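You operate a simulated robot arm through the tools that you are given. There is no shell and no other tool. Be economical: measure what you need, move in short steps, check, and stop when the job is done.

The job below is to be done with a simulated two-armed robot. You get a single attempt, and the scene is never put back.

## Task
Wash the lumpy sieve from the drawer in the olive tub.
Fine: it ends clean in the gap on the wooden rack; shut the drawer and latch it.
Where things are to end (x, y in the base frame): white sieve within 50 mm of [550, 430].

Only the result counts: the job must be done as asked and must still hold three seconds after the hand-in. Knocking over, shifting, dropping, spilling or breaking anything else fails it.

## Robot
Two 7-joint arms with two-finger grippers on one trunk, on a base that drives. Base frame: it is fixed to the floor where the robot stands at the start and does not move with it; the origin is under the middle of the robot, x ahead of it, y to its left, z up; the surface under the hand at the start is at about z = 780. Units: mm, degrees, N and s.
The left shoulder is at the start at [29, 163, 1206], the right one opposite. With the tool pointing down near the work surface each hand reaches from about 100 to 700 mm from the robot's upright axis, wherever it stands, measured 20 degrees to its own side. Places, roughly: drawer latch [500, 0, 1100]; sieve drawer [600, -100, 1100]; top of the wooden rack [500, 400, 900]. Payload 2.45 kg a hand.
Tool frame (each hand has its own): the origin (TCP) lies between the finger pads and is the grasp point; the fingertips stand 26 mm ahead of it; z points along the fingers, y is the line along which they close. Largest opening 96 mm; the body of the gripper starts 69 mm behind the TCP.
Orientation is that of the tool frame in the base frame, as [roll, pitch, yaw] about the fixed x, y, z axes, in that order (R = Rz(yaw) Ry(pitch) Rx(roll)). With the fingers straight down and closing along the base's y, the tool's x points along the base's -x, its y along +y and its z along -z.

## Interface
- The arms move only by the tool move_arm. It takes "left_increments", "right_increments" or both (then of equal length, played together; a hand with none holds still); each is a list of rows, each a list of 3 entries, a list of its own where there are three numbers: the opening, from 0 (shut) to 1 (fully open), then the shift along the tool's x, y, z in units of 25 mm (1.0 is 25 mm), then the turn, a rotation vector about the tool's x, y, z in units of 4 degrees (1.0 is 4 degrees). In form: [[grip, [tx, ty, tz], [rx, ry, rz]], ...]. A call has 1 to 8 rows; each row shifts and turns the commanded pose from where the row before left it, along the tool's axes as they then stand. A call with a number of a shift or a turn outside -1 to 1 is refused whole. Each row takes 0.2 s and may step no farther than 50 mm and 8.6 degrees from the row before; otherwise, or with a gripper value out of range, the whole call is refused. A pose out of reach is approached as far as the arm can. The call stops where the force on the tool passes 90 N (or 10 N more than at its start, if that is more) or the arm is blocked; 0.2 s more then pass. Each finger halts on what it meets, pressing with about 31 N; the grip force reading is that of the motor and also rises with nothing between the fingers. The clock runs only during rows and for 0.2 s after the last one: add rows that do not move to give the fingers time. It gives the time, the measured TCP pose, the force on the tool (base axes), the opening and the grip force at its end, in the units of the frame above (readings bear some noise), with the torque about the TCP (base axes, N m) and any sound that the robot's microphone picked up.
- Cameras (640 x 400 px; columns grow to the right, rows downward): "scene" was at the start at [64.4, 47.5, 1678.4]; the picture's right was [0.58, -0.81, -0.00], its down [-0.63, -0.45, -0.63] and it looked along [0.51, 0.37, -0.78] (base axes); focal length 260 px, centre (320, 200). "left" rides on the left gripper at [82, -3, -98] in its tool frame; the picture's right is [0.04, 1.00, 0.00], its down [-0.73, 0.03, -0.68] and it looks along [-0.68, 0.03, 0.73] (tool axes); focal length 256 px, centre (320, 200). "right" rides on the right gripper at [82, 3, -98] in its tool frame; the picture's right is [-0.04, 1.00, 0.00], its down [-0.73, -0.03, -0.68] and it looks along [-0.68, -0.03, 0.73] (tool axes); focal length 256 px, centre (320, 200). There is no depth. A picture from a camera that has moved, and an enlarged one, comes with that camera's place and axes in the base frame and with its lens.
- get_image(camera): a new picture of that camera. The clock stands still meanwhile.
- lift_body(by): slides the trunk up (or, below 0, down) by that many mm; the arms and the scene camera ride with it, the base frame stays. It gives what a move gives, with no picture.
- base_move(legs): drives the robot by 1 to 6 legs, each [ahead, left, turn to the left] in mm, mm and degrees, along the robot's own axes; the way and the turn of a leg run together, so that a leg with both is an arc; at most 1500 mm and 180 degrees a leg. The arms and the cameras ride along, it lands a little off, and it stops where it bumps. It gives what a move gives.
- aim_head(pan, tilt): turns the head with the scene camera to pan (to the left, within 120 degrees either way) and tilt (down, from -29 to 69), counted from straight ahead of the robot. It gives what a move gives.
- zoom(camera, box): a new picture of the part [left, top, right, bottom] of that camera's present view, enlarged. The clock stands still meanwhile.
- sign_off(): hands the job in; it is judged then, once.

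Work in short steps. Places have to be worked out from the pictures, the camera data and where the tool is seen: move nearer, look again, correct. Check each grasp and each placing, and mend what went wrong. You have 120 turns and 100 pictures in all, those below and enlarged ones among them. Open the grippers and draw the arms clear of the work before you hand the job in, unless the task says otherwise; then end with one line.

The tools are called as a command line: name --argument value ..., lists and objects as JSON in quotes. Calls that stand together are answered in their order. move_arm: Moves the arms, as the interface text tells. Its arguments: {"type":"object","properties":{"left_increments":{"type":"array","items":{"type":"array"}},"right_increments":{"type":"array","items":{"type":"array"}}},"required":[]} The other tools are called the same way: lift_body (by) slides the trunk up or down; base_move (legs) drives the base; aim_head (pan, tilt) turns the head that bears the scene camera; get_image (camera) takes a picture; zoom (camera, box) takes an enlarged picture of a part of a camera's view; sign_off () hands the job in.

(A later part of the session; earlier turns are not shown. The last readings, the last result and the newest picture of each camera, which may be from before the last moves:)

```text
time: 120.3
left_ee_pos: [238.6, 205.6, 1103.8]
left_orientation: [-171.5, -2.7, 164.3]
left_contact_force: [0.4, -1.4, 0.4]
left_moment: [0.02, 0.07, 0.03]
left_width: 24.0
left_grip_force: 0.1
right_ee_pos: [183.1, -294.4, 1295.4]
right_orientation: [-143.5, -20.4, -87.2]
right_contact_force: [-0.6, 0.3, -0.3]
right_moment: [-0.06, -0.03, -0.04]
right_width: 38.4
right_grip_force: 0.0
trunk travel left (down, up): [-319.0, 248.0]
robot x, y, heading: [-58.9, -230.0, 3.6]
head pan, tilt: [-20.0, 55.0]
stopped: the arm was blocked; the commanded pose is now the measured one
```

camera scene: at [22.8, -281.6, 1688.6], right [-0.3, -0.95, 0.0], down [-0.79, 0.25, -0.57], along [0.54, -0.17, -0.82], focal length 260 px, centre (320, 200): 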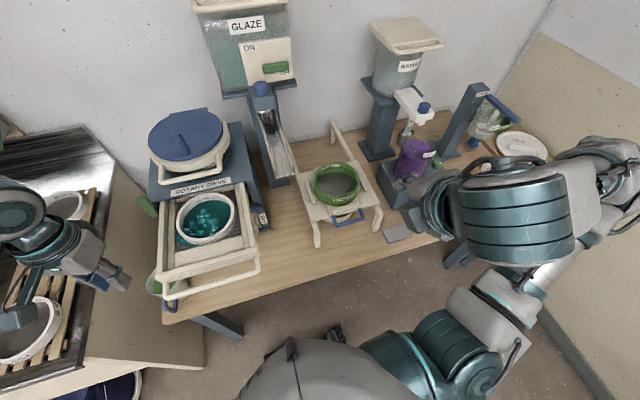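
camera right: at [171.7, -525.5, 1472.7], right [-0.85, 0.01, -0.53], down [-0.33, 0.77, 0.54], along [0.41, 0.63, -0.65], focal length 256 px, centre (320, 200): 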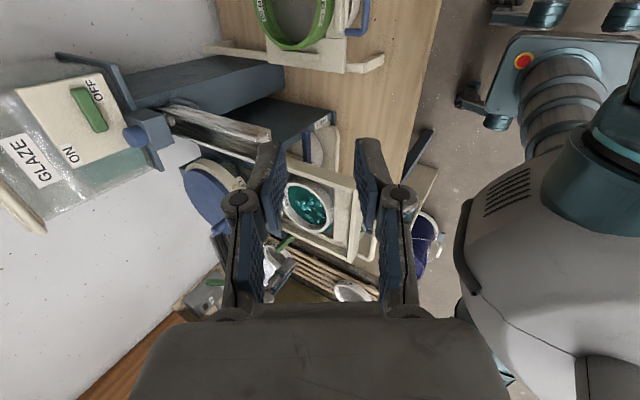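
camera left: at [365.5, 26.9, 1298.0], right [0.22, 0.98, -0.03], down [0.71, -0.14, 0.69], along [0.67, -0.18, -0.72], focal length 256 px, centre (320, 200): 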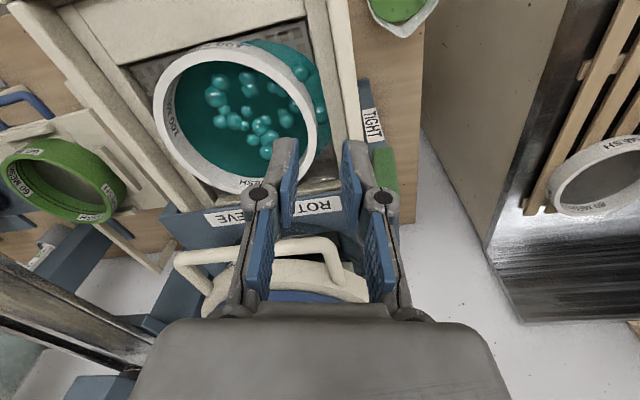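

I pass a few seconds with long head sweeps only, sampling whether it decays at this height.

aim_head --pan 110 --tilt 40

aim_head --pan -90 --tilt 40

aim_head --pan 85 --tilt 40

aim_head --pan -75 --tilt 40

aim_head --pan 30 --tilt 50

```text
time: 122.4
left_ee_pos: [245.7, 201.5, 1106.4]
left_orientation: [-171.7, -3.3, 164.2]
left_contact_force: [1.2, -1.8, -0.9]
left_moment: [0.19, 0.08, -0.02]
left_width: 24.0
left_grip_force: 0.2
right_ee_pos: [190.8, -302.0, 1292.9]
right_orientation: [-143.9, -20.2, -87.2]
right_contact_force: [-0.1, 0.0, -0.5]
right_moment: [-0.04, -0.1, 0.03]
right_width: 38.3
right_grip_force: 0.0
trunk travel left (down, up): [-319.0, 248.0]
robot x, y, heading: [-57.6, -230.9, 3.5]
head pan, tilt: [110.0, 40.0]
```

```text
time: 125.3
left_ee_pos: [240.2, 195.2, 1108.1]
left_orientation: [-172.0, -3.3, 164.2]
left_contact_force: [0.7, -2.1, -1.2]
left_moment: [0.18, 0.0, 0.02]
left_width: 23.9
left_grip_force: 0.0
right_ee_pos: [185.8, -307.7, 1295.0]
right_orientation: [-143.6, -19.8, -87.3]
right_contact_force: [-0.2, 0.0, -1.2]
right_moment: [-0.04, -0.12, 0.04]
right_width: 38.6
right_grip_force: 0.0
trunk travel left (down, up): [-319.0, 248.0]
robot x, y, heading: [-57.1, -225.9, 3.5]
head pan, tilt: [-90.0, 40.0]
```

```text
time: 128.0
left_ee_pos: [237.3, 158.1, 1120.9]
left_orientation: [-174.1, -3.7, 164.1]
left_contact_force: [0.7, -0.8, 0.5]
left_moment: [0.07, 0.06, 0.0]
left_width: 24.0
left_grip_force: 0.1
right_ee_pos: [181.5, -351.7, 1293.8]
right_orientation: [-143.1, -17.5, -87.8]
right_contact_force: [-2.0, 0.1, -0.3]
right_moment: [-0.01, -0.09, -0.01]
right_width: 38.4
right_grip_force: 0.1
trunk travel left (down, up): [-319.0, 248.0]
robot x, y, heading: [-60.4, -236.1, 3.7]
head pan, tilt: [85.0, 40.0]
```

```text
time: 130.4
left_ee_pos: [242.1, 60.3, 1146.3]
left_orientation: [-178.2, -5.1, 164.4]
left_contact_force: [0.1, -0.2, 1.0]
left_moment: [-0.02, -0.04, 0.01]
left_width: 24.0
left_grip_force: 0.1
right_ee_pos: [188.6, -462.7, 1280.9]
right_orientation: [-143.3, -13.6, -87.7]
right_contact_force: [0.3, -1.3, 0.9]
right_moment: [0.1, 0.09, 0.01]
right_width: 38.5
right_grip_force: 0.0
trunk travel left (down, up): [-319.0, 248.0]
robot x, y, heading: [-55.0, -257.3, 3.6]
head pan, tilt: [-75.0, 40.0]
```

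```text
time: 132.3
left_ee_pos: [239.0, 76.2, 1143.0]
left_orientation: [-177.5, -4.8, 164.2]
left_contact_force: [-0.4, 1.7, 0.1]
left_moment: [-0.1, 0.0, -0.03]
left_width: 23.9
left_grip_force: 0.0
right_ee_pos: [187.4, -445.0, 1283.6]
right_orientation: [-143.2, -14.3, -87.7]
right_contact_force: [0.8, -1.3, 1.2]
right_moment: [0.05, 0.09, 0.0]
right_width: 38.4
right_grip_force: 0.1
trunk travel left (down, up): [-319.0, 248.0]
robot x, y, heading: [-55.8, -252.3, 3.6]
head pan, tilt: [30.0, 50.0]
```

It isn't decaying. I look down at the robot's own left and right sides for contact.

aim_head --pan 75 --tilt 60

get_image --camera "scene"

aim_head --pan -80 --tilt 60

get_image --camera "scene"

```text
time: 133.4
left_ee_pos: [244.8, 74.2, 1139.9]
left_orientation: [-177.6, -5.3, 164.7]
left_contact_force: [1.4, -0.4, 0.9]
left_moment: [-0.03, 0.03, 0.03]
left_width: 23.7
left_grip_force: 0.0
right_ee_pos: [196.2, -449.0, 1281.1]
right_orientation: [-143.8, -13.7, -87.4]
right_contact_force: [1.3, -1.3, 1.7]
right_moment: [0.11, 0.17, 0.03]
right_width: 38.4
right_grip_force: 0.1
trunk travel left (down, up): [-319.0, 248.0]
robot x, y, heading: [-59.6, -255.2, 3.8]
head pan, tilt: [75.0, 60.0]
```

```text
30 pictures are left
camera scene: at [-12.7, -262.5, 1610.7], right [0.98, -0.19, -0.02], down [-0.17, -0.82, -0.54], along [0.09, 0.53, -0.84], focal length 260 px, centre (320, 200)
```

scene: 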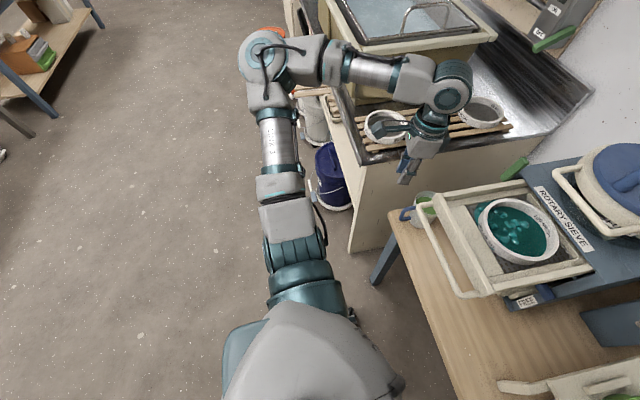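

```text
time: 135.8
left_ee_pos: [240.9, 148.4, 1119.9]
left_orientation: [-174.1, -4.3, 163.7]
left_contact_force: [-0.2, 0.3, -1.3]
left_moment: [0.04, 0.03, -0.01]
left_width: 24.1
left_grip_force: 0.0
right_ee_pos: [184.3, -363.5, 1287.8]
right_orientation: [-143.5, -17.6, -87.8]
right_contact_force: [0.5, -0.3, 0.4]
right_moment: [0.02, -0.06, 0.06]
right_width: 38.4
right_grip_force: 0.0
trunk travel left (down, up): [-319.0, 248.0]
robot x, y, heading: [-65.1, -236.2, 3.3]
head pan, tilt: [-80.0, 60.0]
```

```text
29 pictures are left
camera scene: at [-21.7, -237.4, 1609.7], right [-0.97, -0.23, 0.01], down [-0.2, 0.82, -0.53], along [0.11, -0.52, -0.85], focal length 260 px, centre (320, 200)
```

scene: 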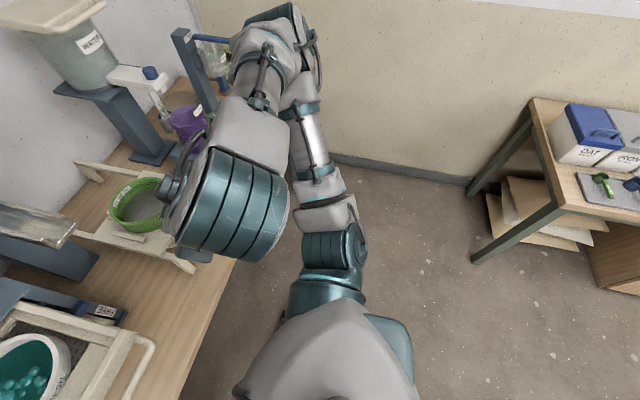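

The right forearm is folded tightly against its upper arm, which may be the culprit. I unfold it by moving the right hand forward in several bursts.

move_arm --right_increments '[[0.4, [0, -1, 0.8], [0, 0, 0]], [0.4, [0, -1, 0.8], [0, 0, 0]], [0.4, [0, -1, 0.8], [0, 0, 0]]]'

move_arm --right_increments '[[0.4, [0, -1, 0.8], [0, 0, 0]], [0.4, [0, -1, 0.8], [0, 0, 0]], [0.4, [0, -1, 0.8], [0, 0, 0]]]'

move_arm --right_increments '[[0.4, [0, -1, 0.8], [0, 0, 0]], [0.4, [0, -1, 0.8], [0, 0, 0]], [0.4, [0, -1, 0.8], [0, 0, 0]]]'

move_arm --right_increments '[[0.4, [0, -1, 0.5], [0, 0, 0]], [0.4, [0, -1, 0.5], [0, 0, 0]], [0.4, [0, -1, 0.5], [0, 0, 0]]]'

aim_head --pan -60 --tilt 58

aim_head --pan -30 --tilt 55

```text
time: 136.8
left_ee_pos: [237.3, 122.2, 1135.3]
left_orientation: [-176.0, -4.3, 164.1]
left_contact_force: [0.2, -1.1, 0.7]
left_moment: [-0.01, -0.05, -0.02]
left_width: 24.2
left_grip_force: 0.0
right_ee_pos: [278.4, -391.7, 1284.8]
right_orientation: [-143.2, -15.9, -87.7]
right_contact_force: [0.3, 0.6, -0.1]
right_moment: [0.04, 0.01, -0.01]
right_width: 38.4
right_grip_force: 0.1
trunk travel left (down, up): [-319.0, 248.0]
robot x, y, heading: [-57.5, -230.8, 3.2]
head pan, tilt: [-80.0, 60.0]
stopped in row 3 (right hand): the arm was blocked; the commanded pose is now the measured one
```

```text
time: 137.8
left_ee_pos: [238.2, 78.3, 1147.7]
left_orientation: [-178.2, -5.0, 164.2]
left_contact_force: [-0.9, 0.1, 1.1]
left_moment: [0.01, -0.03, -0.01]
left_width: 24.0
left_grip_force: 0.2
right_ee_pos: [375.7, -437.6, 1275.6]
right_orientation: [-143.3, -13.4, -87.8]
right_contact_force: [-0.2, -2.5, -0.3]
right_moment: [0.17, 0.07, 0.08]
right_width: 38.5
right_grip_force: 0.0
trunk travel left (down, up): [-319.0, 248.0]
robot x, y, heading: [-56.3, -231.7, 3.5]
head pan, tilt: [-80.0, 60.0]
stopped in row 3 (right hand): the arm was blocked; the commanded pose is now the measured one
```

```text
time: 138.6
left_ee_pos: [235.8, 104.2, 1139.3]
left_orientation: [-176.7, -4.6, 164.2]
left_contact_force: [-0.9, 0.4, -0.6]
left_moment: [-0.04, 0.0, -0.02]
left_width: 24.1
left_grip_force: 0.1
right_ee_pos: [469.2, -402.7, 1277.2]
right_orientation: [-143.0, -15.0, -87.5]
right_contact_force: [-0.1, -0.2, 1.3]
right_moment: [0.04, 0.02, 0.03]
right_width: 38.4
right_grip_force: 0.0
trunk travel left (down, up): [-319.0, 248.0]
robot x, y, heading: [-57.0, -231.8, 3.2]
head pan, tilt: [-80.0, 60.0]
```

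```text
time: 139.6
left_ee_pos: [232.0, 59.8, 1153.9]
left_orientation: [-179.1, -5.2, 164.0]
left_contact_force: [-0.7, 0.5, 1.0]
left_moment: [0.05, -0.03, -0.04]
left_width: 24.0
left_grip_force: 0.0
right_ee_pos: [547.1, -449.6, 1287.0]
right_orientation: [-143.2, -12.7, -88.2]
right_contact_force: [1.3, -3.8, -1.2]
right_moment: [0.18, 0.03, 0.15]
right_width: 38.5
right_grip_force: 0.0
trunk travel left (down, up): [-319.0, 248.0]
robot x, y, heading: [-64.1, -226.6, 3.1]
head pan, tilt: [-80.0, 60.0]
stopped in row 3 (right hand): the arm was blocked; the commanded pose is now the measured one
```

```text
time: 140.4
left_ee_pos: [231.0, 80.0, 1147.4]
left_orientation: [-177.9, -4.9, 164.1]
left_contact_force: [-0.3, -0.1, -0.6]
left_moment: [-0.03, 0.0, 0.01]
left_width: 23.9
left_grip_force: 0.2
right_ee_pos: [546.2, -424.7, 1291.7]
right_orientation: [-142.9, -13.7, -87.7]
right_contact_force: [0.0, -1.1, 1.0]
right_moment: [0.04, 0.05, 0.0]
right_width: 38.3
right_grip_force: 0.1
trunk travel left (down, up): [-319.0, 248.0]
robot x, y, heading: [-63.7, -227.6, 3.2]
head pan, tilt: [-60.0, 58.0]
```

```text
time: 141.4
left_ee_pos: [230.7, 71.2, 1149.6]
left_orientation: [-178.4, -5.0, 164.1]
left_contact_force: [0.4, 1.1, -0.1]
left_moment: [-0.05, -0.01, 0.02]
left_width: 24.1
left_grip_force: 0.0
right_ee_pos: [545.8, -437.9, 1289.6]
right_orientation: [-142.8, -13.2, -87.8]
right_contact_force: [0.0, -1.9, 1.1]
right_moment: [0.13, 0.03, 0.04]
right_width: 38.4
right_grip_force: 0.1
trunk travel left (down, up): [-319.0, 248.0]
robot x, y, heading: [-59.4, -226.8, 3.4]
head pan, tilt: [-30.0, 55.0]
```

The rocking is dying out now — the folded right arm was the cause. I correct the base position/heading and check the scene.

base_move --legs '[[60, -75, -3.3]]'

aim_head --pan 15 --tilt 50

get_image --camera "scene"

```text
time: 142.5
left_ee_pos: [310.3, 7.9, 1143.7]
left_orientation: [-177.2, -4.6, 160.8]
left_contact_force: [0.8, -0.7, -0.5]
left_moment: [0.0, 0.03, -0.05]
left_width: 24.0
left_grip_force: 0.1
right_ee_pos: [596.0, -513.3, 1293.3]
right_orientation: [-143.1, -14.4, -90.9]
right_contact_force: [-0.1, -1.6, 0.5]
right_moment: [0.02, -0.01, 0.01]
right_width: 38.2
right_grip_force: 0.2
trunk travel left (down, up): [-319.0, 248.0]
robot x, y, heading: [-4.3, -295.6, -0.1]
head pan, tilt: [-30.0, 55.0]
```

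```text
time: 143.6
left_ee_pos: [308.4, 82.0, 1126.8]
left_orientation: [-173.9, -3.4, 160.8]
left_contact_force: [1.1, -1.1, 0.3]
left_moment: [0.12, 0.06, 0.0]
left_width: 24.0
left_grip_force: 0.1
right_ee_pos: [590.3, -425.7, 1306.1]
right_orientation: [-142.7, -17.8, -90.8]
right_contact_force: [-0.8, 3.0, -0.1]
right_moment: [-0.22, -0.08, -0.11]
right_width: 38.2
right_grip_force: 0.1
trunk travel left (down, up): [-319.0, 248.0]
robot x, y, heading: [0.8, -284.2, -0.1]
head pan, tilt: [15.0, 50.0]
```

```text
28 pictures are left
camera scene: at [94.9, -209.6, 1621.2], right [0.26, -0.97, 0.03], down [-0.74, -0.22, -0.63], along [0.62, 0.14, -0.77], focal length 260 px, centre (320, 200)
```

scene: 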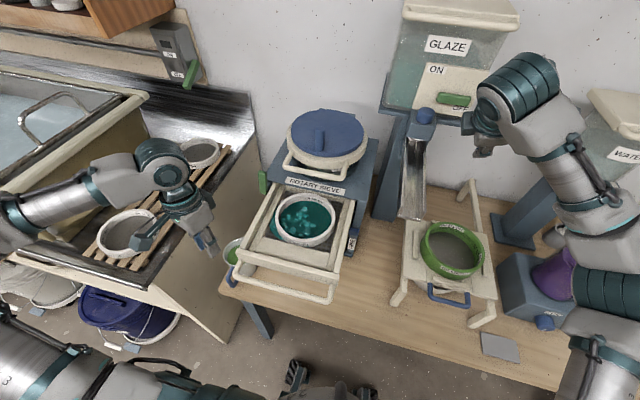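

Some sway remains after driving. I pull the right hand back ~120 mm away from the glaze machine and let things settle.

move_arm --right_increments '[[0.4, [0, 0.8, -0.6], [0, 0, 0]], [0.4, [0, 0.8, -0.6], [0, 0, 0]], [0.4, [0, 0.8, -0.6], [0, 0, 0]], [0.4, [0, 0.8, -0.6], [0, 0, 0]], [0.4, [0, 0.8, -0.6], [0, 0, 0]]]'

aim_head --pan 60 --tilt 50

aim_head --pan -20 --tilt 50

aim_head --pan 15 --tilt 50

aim_head --pan 10 --tilt 50

```text
time: 144.8
left_ee_pos: [305.5, 22.3, 1139.7]
left_orientation: [-176.3, -4.4, 160.6]
left_contact_force: [0.1, 0.3, 0.2]
left_moment: [-0.04, -0.02, -0.01]
left_width: 23.9
left_grip_force: 0.2
right_ee_pos: [464.4, -489.9, 1297.5]
right_orientation: [-142.7, -15.4, -91.0]
right_contact_force: [-0.3, 0.4, 0.4]
right_moment: [0.0, 0.0, -0.02]
right_width: 38.2
right_grip_force: 0.1
trunk travel left (down, up): [-319.0, 248.0]
robot x, y, heading: [-2.1, -296.3, -0.2]
head pan, tilt: [15.0, 50.0]
```

```text
time: 145.9
left_ee_pos: [308.8, -22.1, 1150.2]
left_orientation: [-178.2, -5.1, 160.7]
left_contact_force: [0.7, 1.6, 0.4]
left_moment: [-0.13, -0.03, 0.04]
left_width: 24.0
left_grip_force: 0.0
right_ee_pos: [469.6, -543.3, 1289.3]
right_orientation: [-143.0, -13.3, -91.3]
right_contact_force: [1.0, -1.6, 0.2]
right_moment: [0.11, 0.07, 0.07]
right_width: 38.2
right_grip_force: 0.1
trunk travel left (down, up): [-319.0, 248.0]
robot x, y, heading: [-4.2, -304.6, -0.4]
head pan, tilt: [60.0, 50.0]
```

```text
time: 147.5
left_ee_pos: [308.9, 58.2, 1128.3]
left_orientation: [-174.7, -4.2, 160.4]
left_contact_force: [-0.1, -0.2, -1.2]
left_moment: [0.03, -0.02, -0.01]
left_width: 23.7
left_grip_force: 0.1
right_ee_pos: [467.6, -453.2, 1298.7]
right_orientation: [-143.0, -16.9, -91.0]
right_contact_force: [0.2, 0.9, -1.2]
right_moment: [-0.07, -0.05, -0.01]
right_width: 38.6
right_grip_force: 0.1
trunk travel left (down, up): [-319.0, 248.0]
robot x, y, heading: [-4.9, -284.4, -0.4]
head pan, tilt: [-20.0, 50.0]
```

```text
time: 148.5
left_ee_pos: [307.3, 26.8, 1138.6]
left_orientation: [-176.1, -4.3, 160.5]
left_contact_force: [-0.3, 0.1, 0.3]
left_moment: [0.0, -0.02, 0.0]
left_width: 23.7
left_grip_force: 0.0
right_ee_pos: [466.1, -487.4, 1297.6]
right_orientation: [-142.7, -15.6, -91.1]
right_contact_force: [0.0, 0.0, 0.7]
right_moment: [0.04, 0.0, 0.02]
right_width: 38.6
right_grip_force: 0.1
trunk travel left (down, up): [-319.0, 248.0]
robot x, y, heading: [1.7, -293.6, -0.5]
head pan, tilt: [15.0, 50.0]
```

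```text
time: 149.1
left_ee_pos: [310.1, 84.7, 1125.0]
left_orientation: [-173.9, -3.3, 160.7]
left_contact_force: [0.4, -1.5, 0.2]
left_moment: [0.06, 0.02, 0.01]
left_width: 23.9
left_grip_force: 0.1
right_ee_pos: [468.8, -422.2, 1303.2]
right_orientation: [-142.8, -17.9, -91.0]
right_contact_force: [0.5, 1.0, 0.0]
right_moment: [-0.13, -0.07, -0.05]
right_width: 38.5
right_grip_force: 0.0
trunk travel left (down, up): [-319.0, 248.0]
robot x, y, heading: [-3.6, -282.6, -0.3]
head pan, tilt: [10.0, 50.0]
```

Sway persists at y≈−290 but died out near y≈−227, so I drive back left to about y=−200 and re-check.

base_move --legs '[[0, 90, 0]]'

aim_head --pan 15 --tilt 50

aim_head --pan 5 --tilt 50

aim_head --pan 25 --tilt 50

aim_head --pan 10 --tilt 50

```text
time: 150.2
left_ee_pos: [312.4, 111.6, 1134.5]
left_orientation: [-176.1, -5.1, 160.5]
left_contact_force: [0.8, 1.9, 0.5]
left_moment: [-0.11, 0.05, -0.01]
left_width: 23.9
left_grip_force: 0.0
right_ee_pos: [475.1, -399.9, 1292.3]
right_orientation: [-143.0, -15.5, -90.7]
right_contact_force: [1.1, 0.7, 1.0]
right_moment: [-0.01, 0.09, -0.1]
right_width: 38.5
right_grip_force: 0.0
trunk travel left (down, up): [-319.0, 248.0]
robot x, y, heading: [3.6, -205.0, -0.1]
head pan, tilt: [10.0, 50.0]
```

```text
time: 150.9
left_ee_pos: [305.3, 153.5, 1132.4]
left_orientation: [-174.8, -4.0, 160.6]
left_contact_force: [0.0, 0.6, -0.1]
left_moment: [-0.01, -0.02, 0.02]
left_width: 23.8
left_grip_force: 0.1
right_ee_pos: [463.2, -353.6, 1305.9]
right_orientation: [-142.2, -17.1, -90.6]
right_contact_force: [0.3, 3.8, -0.7]
right_moment: [-0.23, -0.03, -0.17]
right_width: 38.5
right_grip_force: 0.2
trunk travel left (down, up): [-319.0, 248.0]
robot x, y, heading: [7.8, -190.4, 0.1]
head pan, tilt: [15.0, 50.0]
```

```text
time: 151.6
left_ee_pos: [304.5, 42.9, 1148.5]
left_orientation: [-179.4, -6.1, 160.7]
left_contact_force: [0.0, -0.6, 0.1]
left_moment: [-0.01, 0.01, -0.01]
left_width: 24.0
left_grip_force: 0.0
right_ee_pos: [466.9, -476.6, 1282.9]
right_orientation: [-142.6, -12.4, -91.2]
right_contact_force: [1.0, -0.6, -0.5]
right_moment: [0.09, 0.02, 0.04]
right_width: 38.4
right_grip_force: 0.1
trunk travel left (down, up): [-319.0, 248.0]
robot x, y, heading: [2.9, -212.2, 0.0]
head pan, tilt: [5.0, 50.0]
```

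```text
time: 152.4
left_ee_pos: [301.9, 4.4, 1157.7]
left_orientation: [178.9, -6.4, 161.2]
left_contact_force: [0.0, 0.5, 0.4]
left_moment: [-0.02, 0.02, -0.03]
left_width: 24.0
left_grip_force: 0.1
right_ee_pos: [465.6, -520.3, 1275.6]
right_orientation: [-142.6, -10.6, -91.1]
right_contact_force: [-0.2, -4.7, -0.8]
right_moment: [0.34, 0.01, 0.21]
right_width: 38.1
right_grip_force: 0.1
trunk travel left (down, up): [-319.0, 248.0]
robot x, y, heading: [3.7, -221.5, -0.2]
head pan, tilt: [25.0, 50.0]
```

```text
time: 153.2
left_ee_pos: [298.8, 23.6, 1158.4]
left_orientation: [179.7, -5.8, 160.7]
left_contact_force: [-0.1, 2.3, 0.1]
left_moment: [-0.13, 0.0, 0.01]
left_width: 24.1
left_grip_force: 0.0
right_ee_pos: [460.4, -498.6, 1285.4]
right_orientation: [-142.1, -11.5, -91.2]
right_contact_force: [-0.2, -1.5, 1.2]
right_moment: [0.15, 0.06, 0.12]
right_width: 38.3
right_grip_force: 0.1
trunk travel left (down, up): [-319.0, 248.0]
robot x, y, heading: [6.7, -215.5, -0.1]
head pan, tilt: [10.0, 50.0]
```

I bring the left hand back toward its home-like posture (left, up, yaw 180°), since its stretched-out elbow may feed the sway.

move_arm --left_increments '[[0.25, [0.34, 0.94, -0.6], [0, 0, -0.6]], [0.25, [0.34, 0.94, -0.6], [0, 0, -0.6]], [0.25, [0.34, 0.94, -0.6], [0, 0, -0.6]], [0.25, [0.3, 0.95, -0.6], [0, 0, -0.6]], [0.25, [0.25, 0.97, -0.6], [0, 0, -0.6]], [0.25, [0.2, 0.97, -0.6], [0, 0, -0.6]], [0.25, [0.2, 0.97, -0.6], [0, 0, -0.6]], [0.25, [0.1, 0.97, -0.6], [0, 0, -0.6]]]'

aim_head --pan 15 --tilt 50

aim_head --pan 30 --tilt 50

aim_head --pan 20 --tilt 50

get_image --camera "scene"

```text
time: 155.0
left_ee_pos: [296.5, 256.5, 1273.5]
left_orientation: [179.2, -5.5, -180.0]
left_contact_force: [-0.5, 0.0, 1.0]
left_moment: [-0.07, -0.11, -0.03]
left_width: 23.8
left_grip_force: 0.1
right_ee_pos: [460.5, -456.6, 1290.7]
right_orientation: [-142.1, -13.1, -90.9]
right_contact_force: [-0.5, 0.2, 1.1]
right_moment: [-0.05, -0.02, -0.01]
right_width: 38.6
right_grip_force: 0.0
trunk travel left (down, up): [-319.0, 248.0]
robot x, y, heading: [7.8, -207.6, -0.4]
head pan, tilt: [10.0, 50.0]
```

```text
time: 155.7
left_ee_pos: [301.1, 339.7, 1246.8]
left_orientation: [-177.1, -5.6, 179.8]
left_contact_force: [-1.8, 0.3, -0.3]
left_moment: [-0.08, -0.06, 0.0]
left_width: 24.0
left_grip_force: 0.1
right_ee_pos: [464.7, -373.5, 1301.1]
right_orientation: [-142.3, -16.3, -90.7]
right_contact_force: [1.2, 2.2, 0.8]
right_moment: [-0.16, 0.03, -0.11]
right_width: 38.5
right_grip_force: 0.1
trunk travel left (down, up): [-319.0, 248.0]
robot x, y, heading: [1.6, -191.0, -0.1]
head pan, tilt: [15.0, 50.0]
```

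```text
time: 156.4
left_ee_pos: [300.0, 298.0, 1261.5]
left_orientation: [-179.0, -5.6, -179.9]
left_contact_force: [-0.5, -0.1, 0.4]
left_moment: [0.06, 0.0, -0.02]
left_width: 23.8
left_grip_force: 0.2
right_ee_pos: [462.5, -416.1, 1294.9]
right_orientation: [-142.2, -14.6, -90.8]
right_contact_force: [-0.8, 1.1, 0.1]
right_moment: [-0.05, 0.01, -0.04]
right_width: 38.5
right_grip_force: 0.1
trunk travel left (down, up): [-319.0, 248.0]
robot x, y, heading: [7.3, -200.2, 0.0]
head pan, tilt: [30.0, 50.0]
```

```text
time: 157.2
left_ee_pos: [302.3, 220.4, 1283.2]
left_orientation: [177.8, -5.9, -179.6]
left_contact_force: [0.4, -0.2, 1.2]
left_moment: [0.01, 0.0, -0.01]
left_width: 24.0
left_grip_force: 0.0
right_ee_pos: [470.3, -495.7, 1279.6]
right_orientation: [-142.9, -11.5, -90.9]
right_contact_force: [0.6, -3.0, 0.7]
right_moment: [0.21, 0.1, 0.16]
right_width: 38.2
right_grip_force: 0.0
trunk travel left (down, up): [-319.0, 248.0]
robot x, y, heading: [4.6, -216.6, 0.3]
head pan, tilt: [20.0, 50.0]
```

```text
27 pictures are left
camera scene: at [103.8, -260.0, 1621.4], right [0.34, -0.94, -0.04], down [-0.72, -0.23, -0.65], along [0.6, 0.26, -0.76], focal length 260 px, centre (320, 200)
```

scene: 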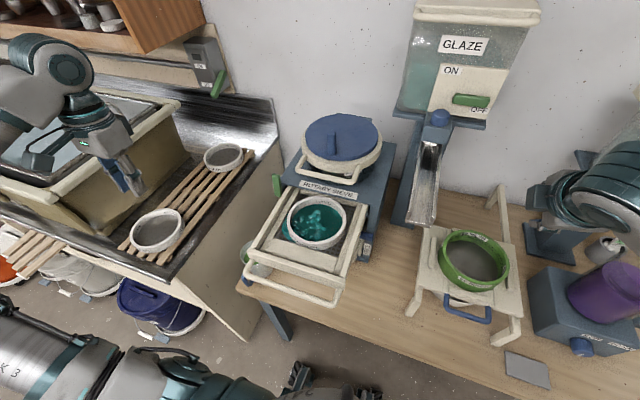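

Sway remains ±60 mm. I lower the trunk by 150 mm (both hands have clearance) to find a steadier stance.

lift_body --by -150

aim_head --pan 30 --tilt 50

aim_head --pan 20 --tilt 50

aim_head --pan 5 --tilt 50

aim_head --pan 15 --tilt 50

```text
time: 158.9
left_ee_pos: [301.8, 221.9, 1135.6]
left_orientation: [177.7, -5.8, -179.7]
left_contact_force: [1.7, -2.6, 1.4]
left_moment: [0.17, 0.09, -0.01]
left_width: 23.8
left_grip_force: 0.0
right_ee_pos: [466.9, -495.5, 1130.5]
right_orientation: [-142.6, -11.4, -90.9]
right_contact_force: [0.5, -3.9, -1.0]
right_moment: [0.2, -0.03, 0.17]
right_width: 38.4
right_grip_force: 0.0
trunk travel left (down, up): [-169.0, 398.0]
robot x, y, heading: [4.5, -217.1, 0.1]
head pan, tilt: [20.0, 50.0]
```

```text
time: 159.6
left_ee_pos: [298.9, 238.5, 1129.5]
left_orientation: [178.3, -5.7, -179.8]
left_contact_force: [-0.5, -0.4, 1.0]
left_moment: [0.02, -0.07, -0.02]
left_width: 24.3
left_grip_force: 0.1
right_ee_pos: [462.6, -476.9, 1136.0]
right_orientation: [-142.3, -12.3, -91.0]
right_contact_force: [0.0, -1.4, 1.3]
right_moment: [0.12, 0.03, 0.1]
right_width: 38.3
right_grip_force: 0.1
trunk travel left (down, up): [-169.0, 398.0]
robot x, y, heading: [4.3, -215.3, 0.1]
head pan, tilt: [30.0, 50.0]
```

```text
time: 160.4
left_ee_pos: [300.4, 282.4, 1113.6]
left_orientation: [-179.6, -5.7, -180.0]
left_contact_force: [-0.1, -0.3, 0.5]
left_moment: [0.03, -0.02, 0.0]
left_width: 24.2
left_grip_force: 0.0
right_ee_pos: [464.8, -431.7, 1142.6]
right_orientation: [-142.4, -14.3, -90.7]
right_contact_force: [-0.4, 0.7, 0.7]
right_moment: [-0.02, 0.02, -0.04]
right_width: 38.3
right_grip_force: 0.1
trunk travel left (down, up): [-169.0, 398.0]
robot x, y, heading: [5.6, -205.5, 0.2]
head pan, tilt: [20.0, 50.0]
```

```text
time: 161.1
left_ee_pos: [299.9, 306.5, 1105.6]
left_orientation: [-178.5, -5.8, 180.0]
left_contact_force: [1.0, -0.3, 0.1]
left_moment: [-0.01, 0.09, 0.02]
left_width: 23.9
left_grip_force: 0.1
right_ee_pos: [465.1, -406.1, 1144.9]
right_orientation: [-142.5, -15.3, -90.6]
right_contact_force: [0.3, 1.4, 0.4]
right_moment: [-0.1, -0.05, -0.08]
right_width: 38.4
right_grip_force: 0.2
trunk travel left (down, up): [-169.0, 398.0]
robot x, y, heading: [1.2, -197.0, 0.1]
head pan, tilt: [5.0, 50.0]
```

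```text
time: 161.8
left_ee_pos: [300.6, 318.4, 1100.8]
left_orientation: [-177.7, -5.6, 179.9]
left_contact_force: [0.0, -0.4, -0.4]
left_moment: [0.02, 0.03, -0.02]
left_width: 24.2
left_grip_force: 0.1
right_ee_pos: [466.9, -395.9, 1148.4]
right_orientation: [-142.4, -15.6, -90.4]
right_contact_force: [0.2, 1.6, -0.3]
right_moment: [-0.1, -0.05, -0.04]
right_width: 38.3
right_grip_force: 0.0
trunk travel left (down, up): [-169.0, 398.0]
robot x, y, heading: [1.2, -195.8, 0.1]
head pan, tilt: [15.0, 50.0]
```

I sample the motion at 0.4 s intervals to learn its period and amplitude.

move_arm --left_increments '[[0.25, [0, 0, 0], [0, 0, 0]]]'

move_arm --left_increments '[[0.25, [0, 0, 0], [0, 0, 0]]]'

move_arm --left_increments '[[0.25, [0, 0, 0], [0, 0, 0]]]'

move_arm --left_increments '[[0.25, [0, 0, 0], [0, 0, 0]]]'

move_arm --left_increments '[[0.25, [0, 0, 0], [0, 0, 0]]]'

move_arm --left_increments '[[0.25, [0, 0, 0], [0, 0, 0]]]'

```text
time: 162.4
left_ee_pos: [298.6, 241.8, 1129.0]
left_orientation: [178.7, -5.7, -179.9]
left_contact_force: [-1.0, 0.4, 0.5]
left_moment: [0.02, -0.04, -0.01]
left_width: 24.1
left_grip_force: 0.1
right_ee_pos: [461.6, -476.3, 1136.4]
right_orientation: [-142.4, -12.6, -91.3]
right_contact_force: [0.3, -0.1, 0.1]
right_moment: [0.01, -0.01, -0.01]
right_width: 38.6
right_grip_force: 0.0
trunk travel left (down, up): [-169.0, 398.0]
robot x, y, heading: [5.0, -211.9, -0.2]
head pan, tilt: [15.0, 50.0]
stopped in row 1 (left hand): the arm was blocked; the commanded pose is now the measured one
```

```text
time: 162.8
left_ee_pos: [297.6, 273.9, 1115.6]
left_orientation: [-179.7, -5.5, 180.0]
left_contact_force: [-0.1, 0.1, -0.5]
left_moment: [0.01, 0.02, -0.02]
left_width: 24.0
left_grip_force: 0.1
right_ee_pos: [463.2, -442.2, 1144.2]
right_orientation: [-142.4, -14.0, -91.0]
right_contact_force: [0.1, 0.9, -1.2]
right_moment: [-0.07, 0.02, -0.07]
right_width: 38.4
right_grip_force: 0.0
trunk travel left (down, up): [-169.0, 398.0]
robot x, y, heading: [2.9, -212.2, 0.1]
head pan, tilt: [15.0, 50.0]
```

```text
time: 163.2
left_ee_pos: [299.4, 233.1, 1129.7]
left_orientation: [178.2, -5.6, -180.0]
left_contact_force: [0.8, 0.7, 0.4]
left_moment: [-0.01, -0.01, -0.02]
left_width: 24.0
left_grip_force: 0.0
right_ee_pos: [462.3, -484.1, 1136.1]
right_orientation: [-142.6, -12.1, -91.3]
right_contact_force: [-0.3, -1.0, 0.0]
right_moment: [0.09, -0.02, 0.04]
right_width: 38.1
right_grip_force: 0.0
trunk travel left (down, up): [-169.0, 398.0]
robot x, y, heading: [4.9, -221.0, -0.3]
head pan, tilt: [15.0, 50.0]
```

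```text
time: 163.8
left_ee_pos: [292.6, 236.9, 1134.1]
left_orientation: [178.3, -5.4, -179.9]
left_contact_force: [-0.9, -0.8, -0.4]
left_moment: [0.04, -0.05, -0.04]
left_width: 24.1
left_grip_force: 0.1
right_ee_pos: [458.9, -480.3, 1137.8]
right_orientation: [-142.1, -12.0, -91.2]
right_contact_force: [0.2, -1.3, 0.1]
right_moment: [0.07, -0.04, 0.09]
right_width: 38.6
right_grip_force: 0.0
trunk travel left (down, up): [-169.0, 398.0]
robot x, y, heading: [4.9, -209.7, 0.2]
head pan, tilt: [15.0, 50.0]
stopped in row 1 (left hand): the arm was blocked; the commanded pose is now the measured one
```

```text
time: 164.2
left_ee_pos: [295.4, 269.9, 1121.7]
left_orientation: [179.8, -5.4, -180.0]
left_contact_force: [0.6, 0.1, 0.0]
left_moment: [-0.03, 0.05, 0.04]
left_width: 23.9
left_grip_force: 0.2
right_ee_pos: [459.8, -445.0, 1142.4]
right_orientation: [-142.1, -13.5, -90.8]
right_contact_force: [0.7, 0.8, -0.6]
right_moment: [-0.05, 0.0, -0.02]
right_width: 38.2
right_grip_force: 0.1
trunk travel left (down, up): [-169.0, 398.0]
robot x, y, heading: [5.5, -206.5, -0.1]
head pan, tilt: [15.0, 50.0]
```

```text
time: 164.7
left_ee_pos: [294.9, 244.7, 1129.0]
left_orientation: [178.6, -5.3, -179.9]
left_contact_force: [0.0, -0.3, 0.0]
left_moment: [0.02, 0.01, 0.02]
left_width: 23.7
left_grip_force: 0.1
right_ee_pos: [458.7, -473.2, 1139.1]
right_orientation: [-142.3, -12.4, -91.1]
right_contact_force: [0.5, -0.3, -0.4]
right_moment: [0.05, 0.0, 0.06]
right_width: 38.3
right_grip_force: 0.0
trunk travel left (down, up): [-169.0, 398.0]
robot x, y, heading: [2.9, -211.2, -0.0]
head pan, tilt: [15.0, 50.0]
```

Arm-hold commands damp it (now ±18 mm). I give more idle rows for both arms.

move_arm --left_increments '[[0.25, [0, 0, 0], [0, 0, 0]], [0.25, [0, 0, 0], [0, 0, 0]], [0.25, [0, 0, 0], [0, 0, 0]], [0.25, [0, 0, 0], [0, 0, 0]], [0.25, [0, 0, 0], [0, 0, 0]], [0.25, [0, 0, 0], [0, 0, 0]], [0.25, [0, 0, 0], [0, 0, 0]], [0.25, [0, 0, 0], [0, 0, 0]]]' --right_increments '[[0.4, [0, 0, 0], [0, 0, 0]], [0.4, [0, 0, 0], [0, 0, 0]], [0.4, [0, 0, 0], [0, 0, 0]], [0.4, [0, 0, 0], [0, 0, 0]], [0.4, [0, 0, 0], [0, 0, 0]], [0.4, [0, 0, 0], [0, 0, 0]], [0.4, [0, 0, 0], [0, 0, 0]], [0.4, [0, 0, 0], [0, 0, 0]]]'

move_arm --left_increments '[[0.25, [0, 0, 0], [0, 0, 0]], [0.25, [0, 0, 0], [0, 0, 0]], [0.25, [0, 0, 0], [0, 0, 0]], [0.25, [0, 0, 0], [0, 0, 0]], [0.25, [0, 0, 0], [0, 0, 0]]]'

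move_arm --left_increments '[[0.25, [0, 0, 0], [0, 0, 0]], [0.25, [0, 0, 0], [0, 0, 0]]]'

```text
time: 166.4
left_ee_pos: [295.7, 233.4, 1133.7]
left_orientation: [178.2, -5.3, -179.8]
left_contact_force: [-0.2, 1.4, 0.4]
left_moment: [-0.04, 0.0, -0.03]
left_width: 24.1
left_grip_force: 0.1
right_ee_pos: [458.5, -484.3, 1135.8]
right_orientation: [-142.2, -11.8, -91.1]
right_contact_force: [-0.9, -1.1, -1.0]
right_moment: [0.12, 0.01, 0.07]
right_width: 38.4
right_grip_force: 0.0
trunk travel left (down, up): [-169.0, 398.0]
robot x, y, heading: [2.1, -212.2, 0.1]
head pan, tilt: [15.0, 50.0]
```

```text
time: 167.7
left_ee_pos: [294.4, 266.1, 1123.5]
left_orientation: [179.8, -5.4, -179.9]
left_contact_force: [0.1, 0.2, -0.2]
left_moment: [-0.04, 0.01, -0.01]
left_width: 23.7
left_grip_force: 0.0
right_ee_pos: [459.8, -448.9, 1142.5]
right_orientation: [-142.2, -13.4, -90.9]
right_contact_force: [0.5, 1.0, -0.3]
right_moment: [-0.03, 0.03, -0.03]
right_width: 38.3
right_grip_force: 0.1
trunk travel left (down, up): [-169.0, 398.0]
robot x, y, heading: [2.1, -208.0, 0.2]
head pan, tilt: [15.0, 50.0]
```

```text
time: 168.2
left_ee_pos: [295.3, 235.4, 1132.0]
left_orientation: [178.2, -5.6, -179.8]
left_contact_force: [-0.1, -1.1, 1.2]
left_moment: [0.1, -0.01, 0.02]
left_width: 24.0
left_grip_force: 0.1
right_ee_pos: [460.0, -481.3, 1135.8]
right_orientation: [-142.3, -12.1, -91.0]
right_contact_force: [-0.1, -0.6, -1.0]
right_moment: [0.07, 0.01, 0.06]
right_width: 38.2
right_grip_force: 0.1
trunk travel left (down, up): [-169.0, 398.0]
robot x, y, heading: [2.2, -211.7, 0.1]
head pan, tilt: [15.0, 50.0]
```

A residual ±16 mm sway (T≈0.88 s) remains. I try active damping: short counter-phase lateral arm motions from the known trough at t=168.2.

move_arm --left_increments '[[0.25, [0, -0.69, 0], [0, 0, 0]], [0.25, [0, 0.5, 0], [0, 0, 0]], [0.25, [0, 0.83, 0], [0, 0, 0]], [0.25, [0, -0.26, 0], [0, 0, 0]], [0.25, [0, -0.38, 0], [0, 0, 0]]]' --right_increments '[[0.4, [0.69, 0, 0], [0, 0, 0]], [0.4, [-0.5, 0, 0], [0, 0, 0]], [0.4, [-0.83, 0, 0], [0, 0, 0]], [0.4, [0.26, 0, 0], [0, 0, 0]], [0.4, [0.38, 0, 0], [0, 0, 0]]]'

move_arm --left_increments '[[0.25, [0, 0, 0], [0, 0, 0]]]'

move_arm --left_increments '[[0.25, [0, 0, 0], [0, 0, 0]]]'

move_arm --left_increments '[[0.25, [0, 0, 0], [0, 0, 0]]]'

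move_arm --left_increments '[[0.25, [0, 0, 0], [0, 0, 0]]]'

move_arm --left_increments '[[0.25, [0, 0, 0], [0, 0, 0]]]'

```text
time: 169.4
left_ee_pos: [294.9, 265.4, 1123.3]
left_orientation: [179.7, -5.4, -179.8]
left_contact_force: [-0.3, 0.3, -0.3]
left_moment: [-0.02, 0.01, -0.01]
left_width: 24.0
left_grip_force: 0.0
right_ee_pos: [459.4, -451.3, 1143.2]
right_orientation: [-142.2, -13.3, -90.9]
right_contact_force: [-0.8, -0.1, -0.6]
right_moment: [-0.06, -0.01, -0.01]
right_width: 38.4
right_grip_force: 0.1
trunk travel left (down, up): [-169.0, 398.0]
robot x, y, heading: [8.4, -204.8, 0.0]
head pan, tilt: [15.0, 50.0]
```

```text
time: 169.8
left_ee_pos: [294.3, 245.2, 1130.0]
left_orientation: [178.8, -5.4, -179.9]
left_contact_force: [-0.2, 0.5, -0.8]
left_moment: [0.0, 0.0, 0.01]
left_width: 24.0
left_grip_force: 0.0
right_ee_pos: [459.3, -470.2, 1139.2]
right_orientation: [-142.2, -12.5, -91.1]
right_contact_force: [-0.1, -1.1, -0.2]
right_moment: [0.02, 0.01, 0.04]
right_width: 38.4
right_grip_force: 0.1
trunk travel left (down, up): [-169.0, 398.0]
robot x, y, heading: [-0.1, -207.7, -0.1]
head pan, tilt: [15.0, 50.0]
```

```text
time: 170.2
left_ee_pos: [294.1, 261.6, 1125.3]
left_orientation: [179.4, -5.4, -179.8]
left_contact_force: [0.5, 0.1, -0.1]
left_moment: [0.0, 0.0, 0.03]
left_width: 24.0
left_grip_force: 0.1
right_ee_pos: [458.7, -455.8, 1141.5]
right_orientation: [-142.2, -13.2, -90.9]
right_contact_force: [0.4, 0.4, 0.2]
right_moment: [0.0, 0.0, 0.01]
right_width: 38.4
right_grip_force: 0.0
trunk travel left (down, up): [-169.0, 398.0]
robot x, y, heading: [4.4, -208.7, 0.2]
head pan, tilt: [15.0, 50.0]
```

```text
time: 170.7
left_ee_pos: [295.2, 249.2, 1128.9]
left_orientation: [178.9, -5.5, -179.9]
left_contact_force: [-0.3, 0.5, 0.1]
left_moment: [-0.01, -0.06, -0.03]
left_width: 23.9
left_grip_force: 0.1
right_ee_pos: [458.4, -466.8, 1140.7]
right_orientation: [-142.2, -12.6, -91.0]
right_contact_force: [0.4, 0.1, 0.2]
right_moment: [0.0, 0.02, 0.01]
right_width: 38.6
right_grip_force: 0.0
trunk travel left (down, up): [-169.0, 398.0]
robot x, y, heading: [4.8, -213.4, 0.3]
head pan, tilt: [15.0, 50.0]
```

```text
time: 171.1
left_ee_pos: [294.4, 258.8, 1126.8]
left_orientation: [179.3, -5.4, -179.9]
left_contact_force: [0.7, 0.6, 0.3]
left_moment: [-0.06, 0.02, 0.02]
left_width: 23.8
left_grip_force: 0.1
right_ee_pos: [458.7, -457.5, 1141.5]
right_orientation: [-142.2, -13.0, -91.0]
right_contact_force: [-0.2, 0.3, -0.1]
right_moment: [-0.03, 0.0, 0.02]
right_width: 38.5
right_grip_force: 0.0
trunk travel left (down, up): [-169.0, 398.0]
robot x, y, heading: [1.3, -208.1, -0.1]
head pan, tilt: [15.0, 50.0]
```

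```text
time: 171.4
left_ee_pos: [293.7, 254.1, 1127.7]
left_orientation: [179.1, -5.3, -179.9]
left_contact_force: [0.3, 0.2, -0.8]
left_moment: [0.01, 0.01, -0.03]
left_width: 24.1
left_grip_force: 0.1
right_ee_pos: [458.6, -461.5, 1140.7]
right_orientation: [-142.2, -12.8, -91.1]
right_contact_force: [-0.6, 0.3, 0.4]
right_moment: [0.02, 0.01, 0.02]
right_width: 38.2
right_grip_force: 0.0
trunk travel left (down, up): [-169.0, 398.0]
robot x, y, heading: [4.9, -206.1, 0.0]
head pan, tilt: [15.0, 50.0]
```

The sway has died out; hand steady at (294,254,1128). Now I move the left hand gently to the sieve's front-left diagonal: hover at (431,−19,1128) with yaw ≈−145°, levelled.

move_arm --left_increments '[[0.25, [0, -0.5, 0], [0, -0.3, 0]], [0.25, [-0.4, -0.8, 0], [0, -0.3, 0]], [0.25, [-0.5, -1, 0], [0, -0.3, 0]], [0.25, [-0.5, -1, 0], [0, -0.3, 0]], [0.25, [-0.5, -1, 0], [0, -0.2, 0]], [0.25, [-0.5, -1, 0], [0, 0, 0]], [0.25, [-0.5, -1, 0], [0, 0, 0]], [0.25, [-0.5, -1, 0], [0, 0, 0]]]'

move_arm --left_increments '[[0.25, [-0.6, -1, 0], [0, 0, -0.5]], [0.25, [-0.6, -0.9, 0], [0, 0, -1]], [0.25, [-0.5, -0.7, 0], [0, 0, -1]], [0.25, [-0.2, -0.5, 0], [0, 0, -1]], [0.25, [0, 0, 0], [0, 0, -1]], [0.25, [0, 0, 0], [0, 0, -1]], [0.25, [0, 0, 0], [0, 0, -1]], [0.25, [0, 0, 0], [0, 0, -1]]]'

move_arm --left_increments '[[0.25, [0, 0, 0], [0, 0, -1]], [0.25, [0, 0, 0], [0, 0, -0.3]], [0.25, [0, 0, 0], [0, 0, 0]], [0.25, [0, 0, 0], [0, 0, 0]]]'

get_image --camera "left"

```text
time: 173.2
left_ee_pos: [381.1, 71.0, 1121.6]
left_orientation: [179.1, 0.2, -179.8]
left_contact_force: [-0.1, -0.3, -0.5]
left_moment: [0.04, 0.0, -0.04]
left_width: 23.9
left_grip_force: 0.0
right_ee_pos: [459.0, -462.6, 1139.9]
right_orientation: [-142.2, -12.8, -90.9]
right_contact_force: [0.4, 0.2, 0.4]
right_moment: [-0.01, 0.02, 0.02]
right_width: 38.4
right_grip_force: 0.1
trunk travel left (down, up): [-169.0, 398.0]
robot x, y, heading: [3.2, -206.6, -0.4]
head pan, tilt: [15.0, 50.0]
```

```text
time: 175.1
left_ee_pos: [430.8, -1.9, 1122.3]
left_orientation: [179.3, 0.6, -150.0]
left_contact_force: [0.1, -0.2, 0.0]
left_moment: [-0.01, -0.01, -0.03]
left_width: 24.3
left_grip_force: 0.0
right_ee_pos: [458.7, -462.2, 1140.1]
right_orientation: [-142.2, -12.7, -90.9]
right_contact_force: [-0.1, 0.4, -0.9]
right_moment: [-0.03, 0.01, 0.01]
right_width: 38.2
right_grip_force: 0.1
trunk travel left (down, up): [-169.0, 398.0]
robot x, y, heading: [2.2, -210.1, 0.2]
head pan, tilt: [15.0, 50.0]
```

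```text
time: 176.1
left_ee_pos: [431.4, -2.7, 1120.9]
left_orientation: [179.3, 0.6, -144.6]
left_contact_force: [-0.2, -0.3, 0.1]
left_moment: [-0.02, -0.03, -0.03]
left_width: 24.4
left_grip_force: 0.0
right_ee_pos: [460.4, -460.7, 1139.6]
right_orientation: [-142.2, -12.9, -91.1]
right_contact_force: [0.9, -0.1, 0.2]
right_moment: [-0.02, 0.01, 0.0]
right_width: 38.4
right_grip_force: 0.1
trunk travel left (down, up): [-169.0, 398.0]
robot x, y, heading: [3.3, -209.4, 0.1]
head pan, tilt: [15.0, 50.0]
```

```text
26 pictures are left
camera left: at [367.2, -53.7, 1219.2], right [-0.61, 0.79, 0.01], down [0.58, 0.44, 0.69], along [0.54, 0.42, -0.73], focal length 256 px, centre (320, 200)
```

left: 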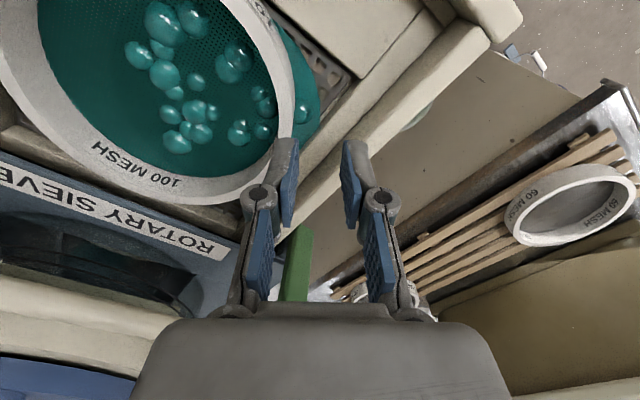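

Stable view. The rim's outer wall in grip direction is about 18 mm inboard of the hand. I zoom to see the clearance between sieve and drawer rail.

zoom --camera "left" --box '[200, 0, 460, 240]'

```text
1.67 times, centred on (330, 120) of left
camera zoom: at [367.2, -53.7, 1219.2], right [-0.61, 0.79, 0.01], down [0.58, 0.44, 0.69], along [0.54, 0.42, -0.73], focal length 427 px, centre (303, 333)
```

zoom: 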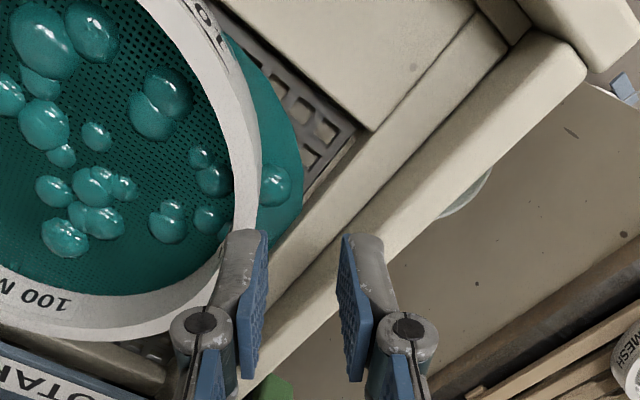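

The tray corner gives ample room (≥30 mm) outside the rim. I shift to (432,−28) and descend 50 mm.

move_arm --left_increments '[[0.25, [0.56, -0.84, 0], [0, 0, 0]], [0.25, [0, 0, 0.5], [0, 0, 0]], [0.25, [0, 0, 0.5], [0, 0, 0]], [0.25, [0, 0, 0.5], [0, 0, 0]], [0.25, [0, 0, 0.5], [0, 0, 0]]]'

zoom --camera "left" --box '[180, 40, 440, 260]'

```text
time: 177.2
left_ee_pos: [431.1, -28.6, 1074.4]
left_orientation: [179.7, 1.0, -144.7]
left_contact_force: [0.4, -3.6, 18.4]
left_moment: [-0.41, -0.08, -0.03]
left_width: 27.7
left_grip_force: 2.0
right_ee_pos: [456.1, -464.7, 1143.0]
right_orientation: [-142.0, -12.7, -90.9]
right_contact_force: [0.5, -0.4, -0.4]
right_moment: [0.0, 0.0, 0.0]
right_width: 38.2
right_grip_force: 0.0
trunk travel left (down, up): [-169.0, 398.0]
robot x, y, heading: [8.1, -208.7, 0.1]
head pan, tilt: [15.0, 50.0]
```

```text
1.82 times, centred on (310, 150) of left
camera zoom: at [365.0, -80.4, 1172.4], right [-0.61, 0.79, 0.01], down [0.58, 0.44, 0.69], along [0.55, 0.42, -0.72], focal length 465 px, centre (338, 291)
```

zoom: 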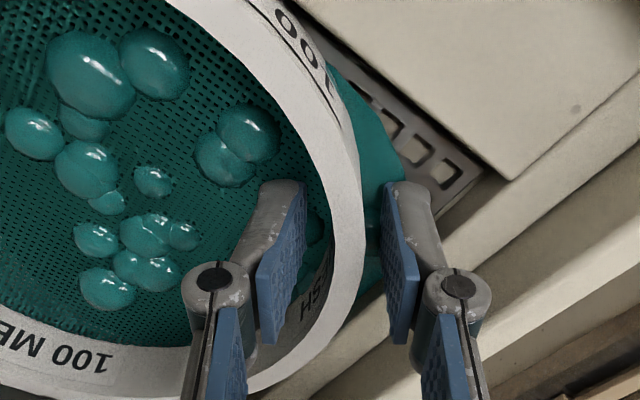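

Wall is between the pads; the ~18 N suggests a fingertip touches the mesh. I raise 6 mm, close, and lift a little, checking the opening.

move_arm --left_increments '[[0.25, [0, 0, -0.2], [0, 0, 0]], [0, [0, 0, 0], [0, 0, 0]], [0, [0, 0, 0], [0, 0, 0]], [0, [0, 0, 0], [0, 0, 0]]]'

zoom --camera "left" --box '[180, 40, 440, 260]'

```text
time: 178.2
left_ee_pos: [432.8, -27.6, 1075.3]
left_orientation: [179.4, 0.7, -144.7]
left_contact_force: [-0.5, -0.7, 3.3]
left_moment: [-0.23, 0.14, -0.26]
left_width: 6.8
left_grip_force: 31.2
right_ee_pos: [459.9, -463.5, 1140.4]
right_orientation: [-142.2, -12.8, -91.0]
right_contact_force: [1.1, -0.6, 0.5]
right_moment: [0.02, -0.01, -0.04]
right_width: 38.4
right_grip_force: 0.0
trunk travel left (down, up): [-169.0, 398.0]
robot x, y, heading: [5.2, -210.8, 0.0]
head pan, tilt: [15.0, 50.0]
```

```text
1.82 times, centred on (310, 150) of left
camera zoom: at [368.0, -78.9, 1174.1], right [-0.61, 0.79, 0.01], down [0.58, 0.44, 0.69], along [0.54, 0.43, -0.73], focal length 465 px, centre (338, 291)
```

zoom: 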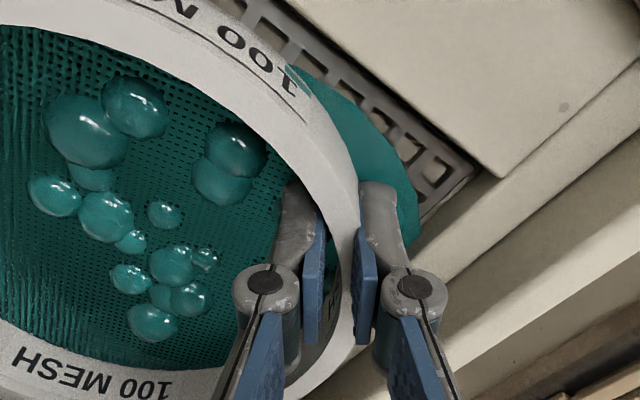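

Now a proper grip: 6.8 mm wall, pads flush on it. I lift gently 25 mm and check.

move_arm --left_increments '[[0, [0, 0, -0.2], [0, 0, 0]], [0, [0, 0, -0.2], [0, 0, 0]], [0, [0, 0, -0.3], [0, 0, 0]], [0, [0, 0, -0.3], [0, 0, 0]]]'

get_image --camera "left"

```text
time: 179.2
left_ee_pos: [432.8, -28.0, 1099.3]
left_orientation: [179.3, 0.6, -144.7]
left_contact_force: [-1.0, -2.0, -8.6]
left_moment: [-0.02, 1.04, -0.3]
left_width: 9.2
left_grip_force: 30.7
right_ee_pos: [459.1, -462.2, 1139.0]
right_orientation: [-142.3, -12.8, -91.0]
right_contact_force: [-0.1, 0.1, -0.3]
right_moment: [-0.01, -0.01, 0.0]
right_width: 38.3
right_grip_force: 0.2
trunk travel left (down, up): [-169.0, 398.0]
robot x, y, heading: [3.7, -209.5, 0.1]
head pan, tilt: [15.0, 50.0]
```

```text
22 pictures are left
camera left: at [368.1, -79.4, 1199.0], right [-0.61, 0.79, 0.01], down [0.58, 0.44, 0.69], along [0.54, 0.43, -0.73], focal length 256 px, centre (320, 200)
```

left: 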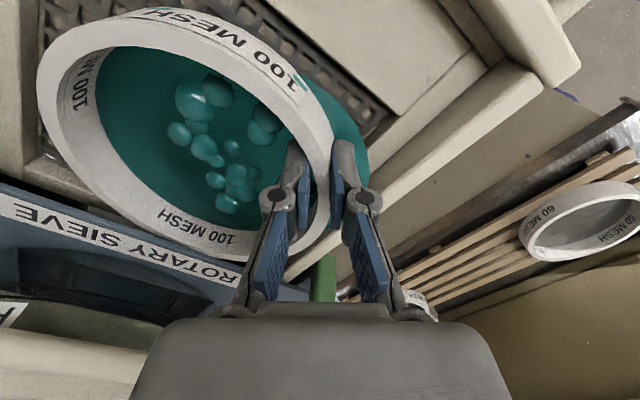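

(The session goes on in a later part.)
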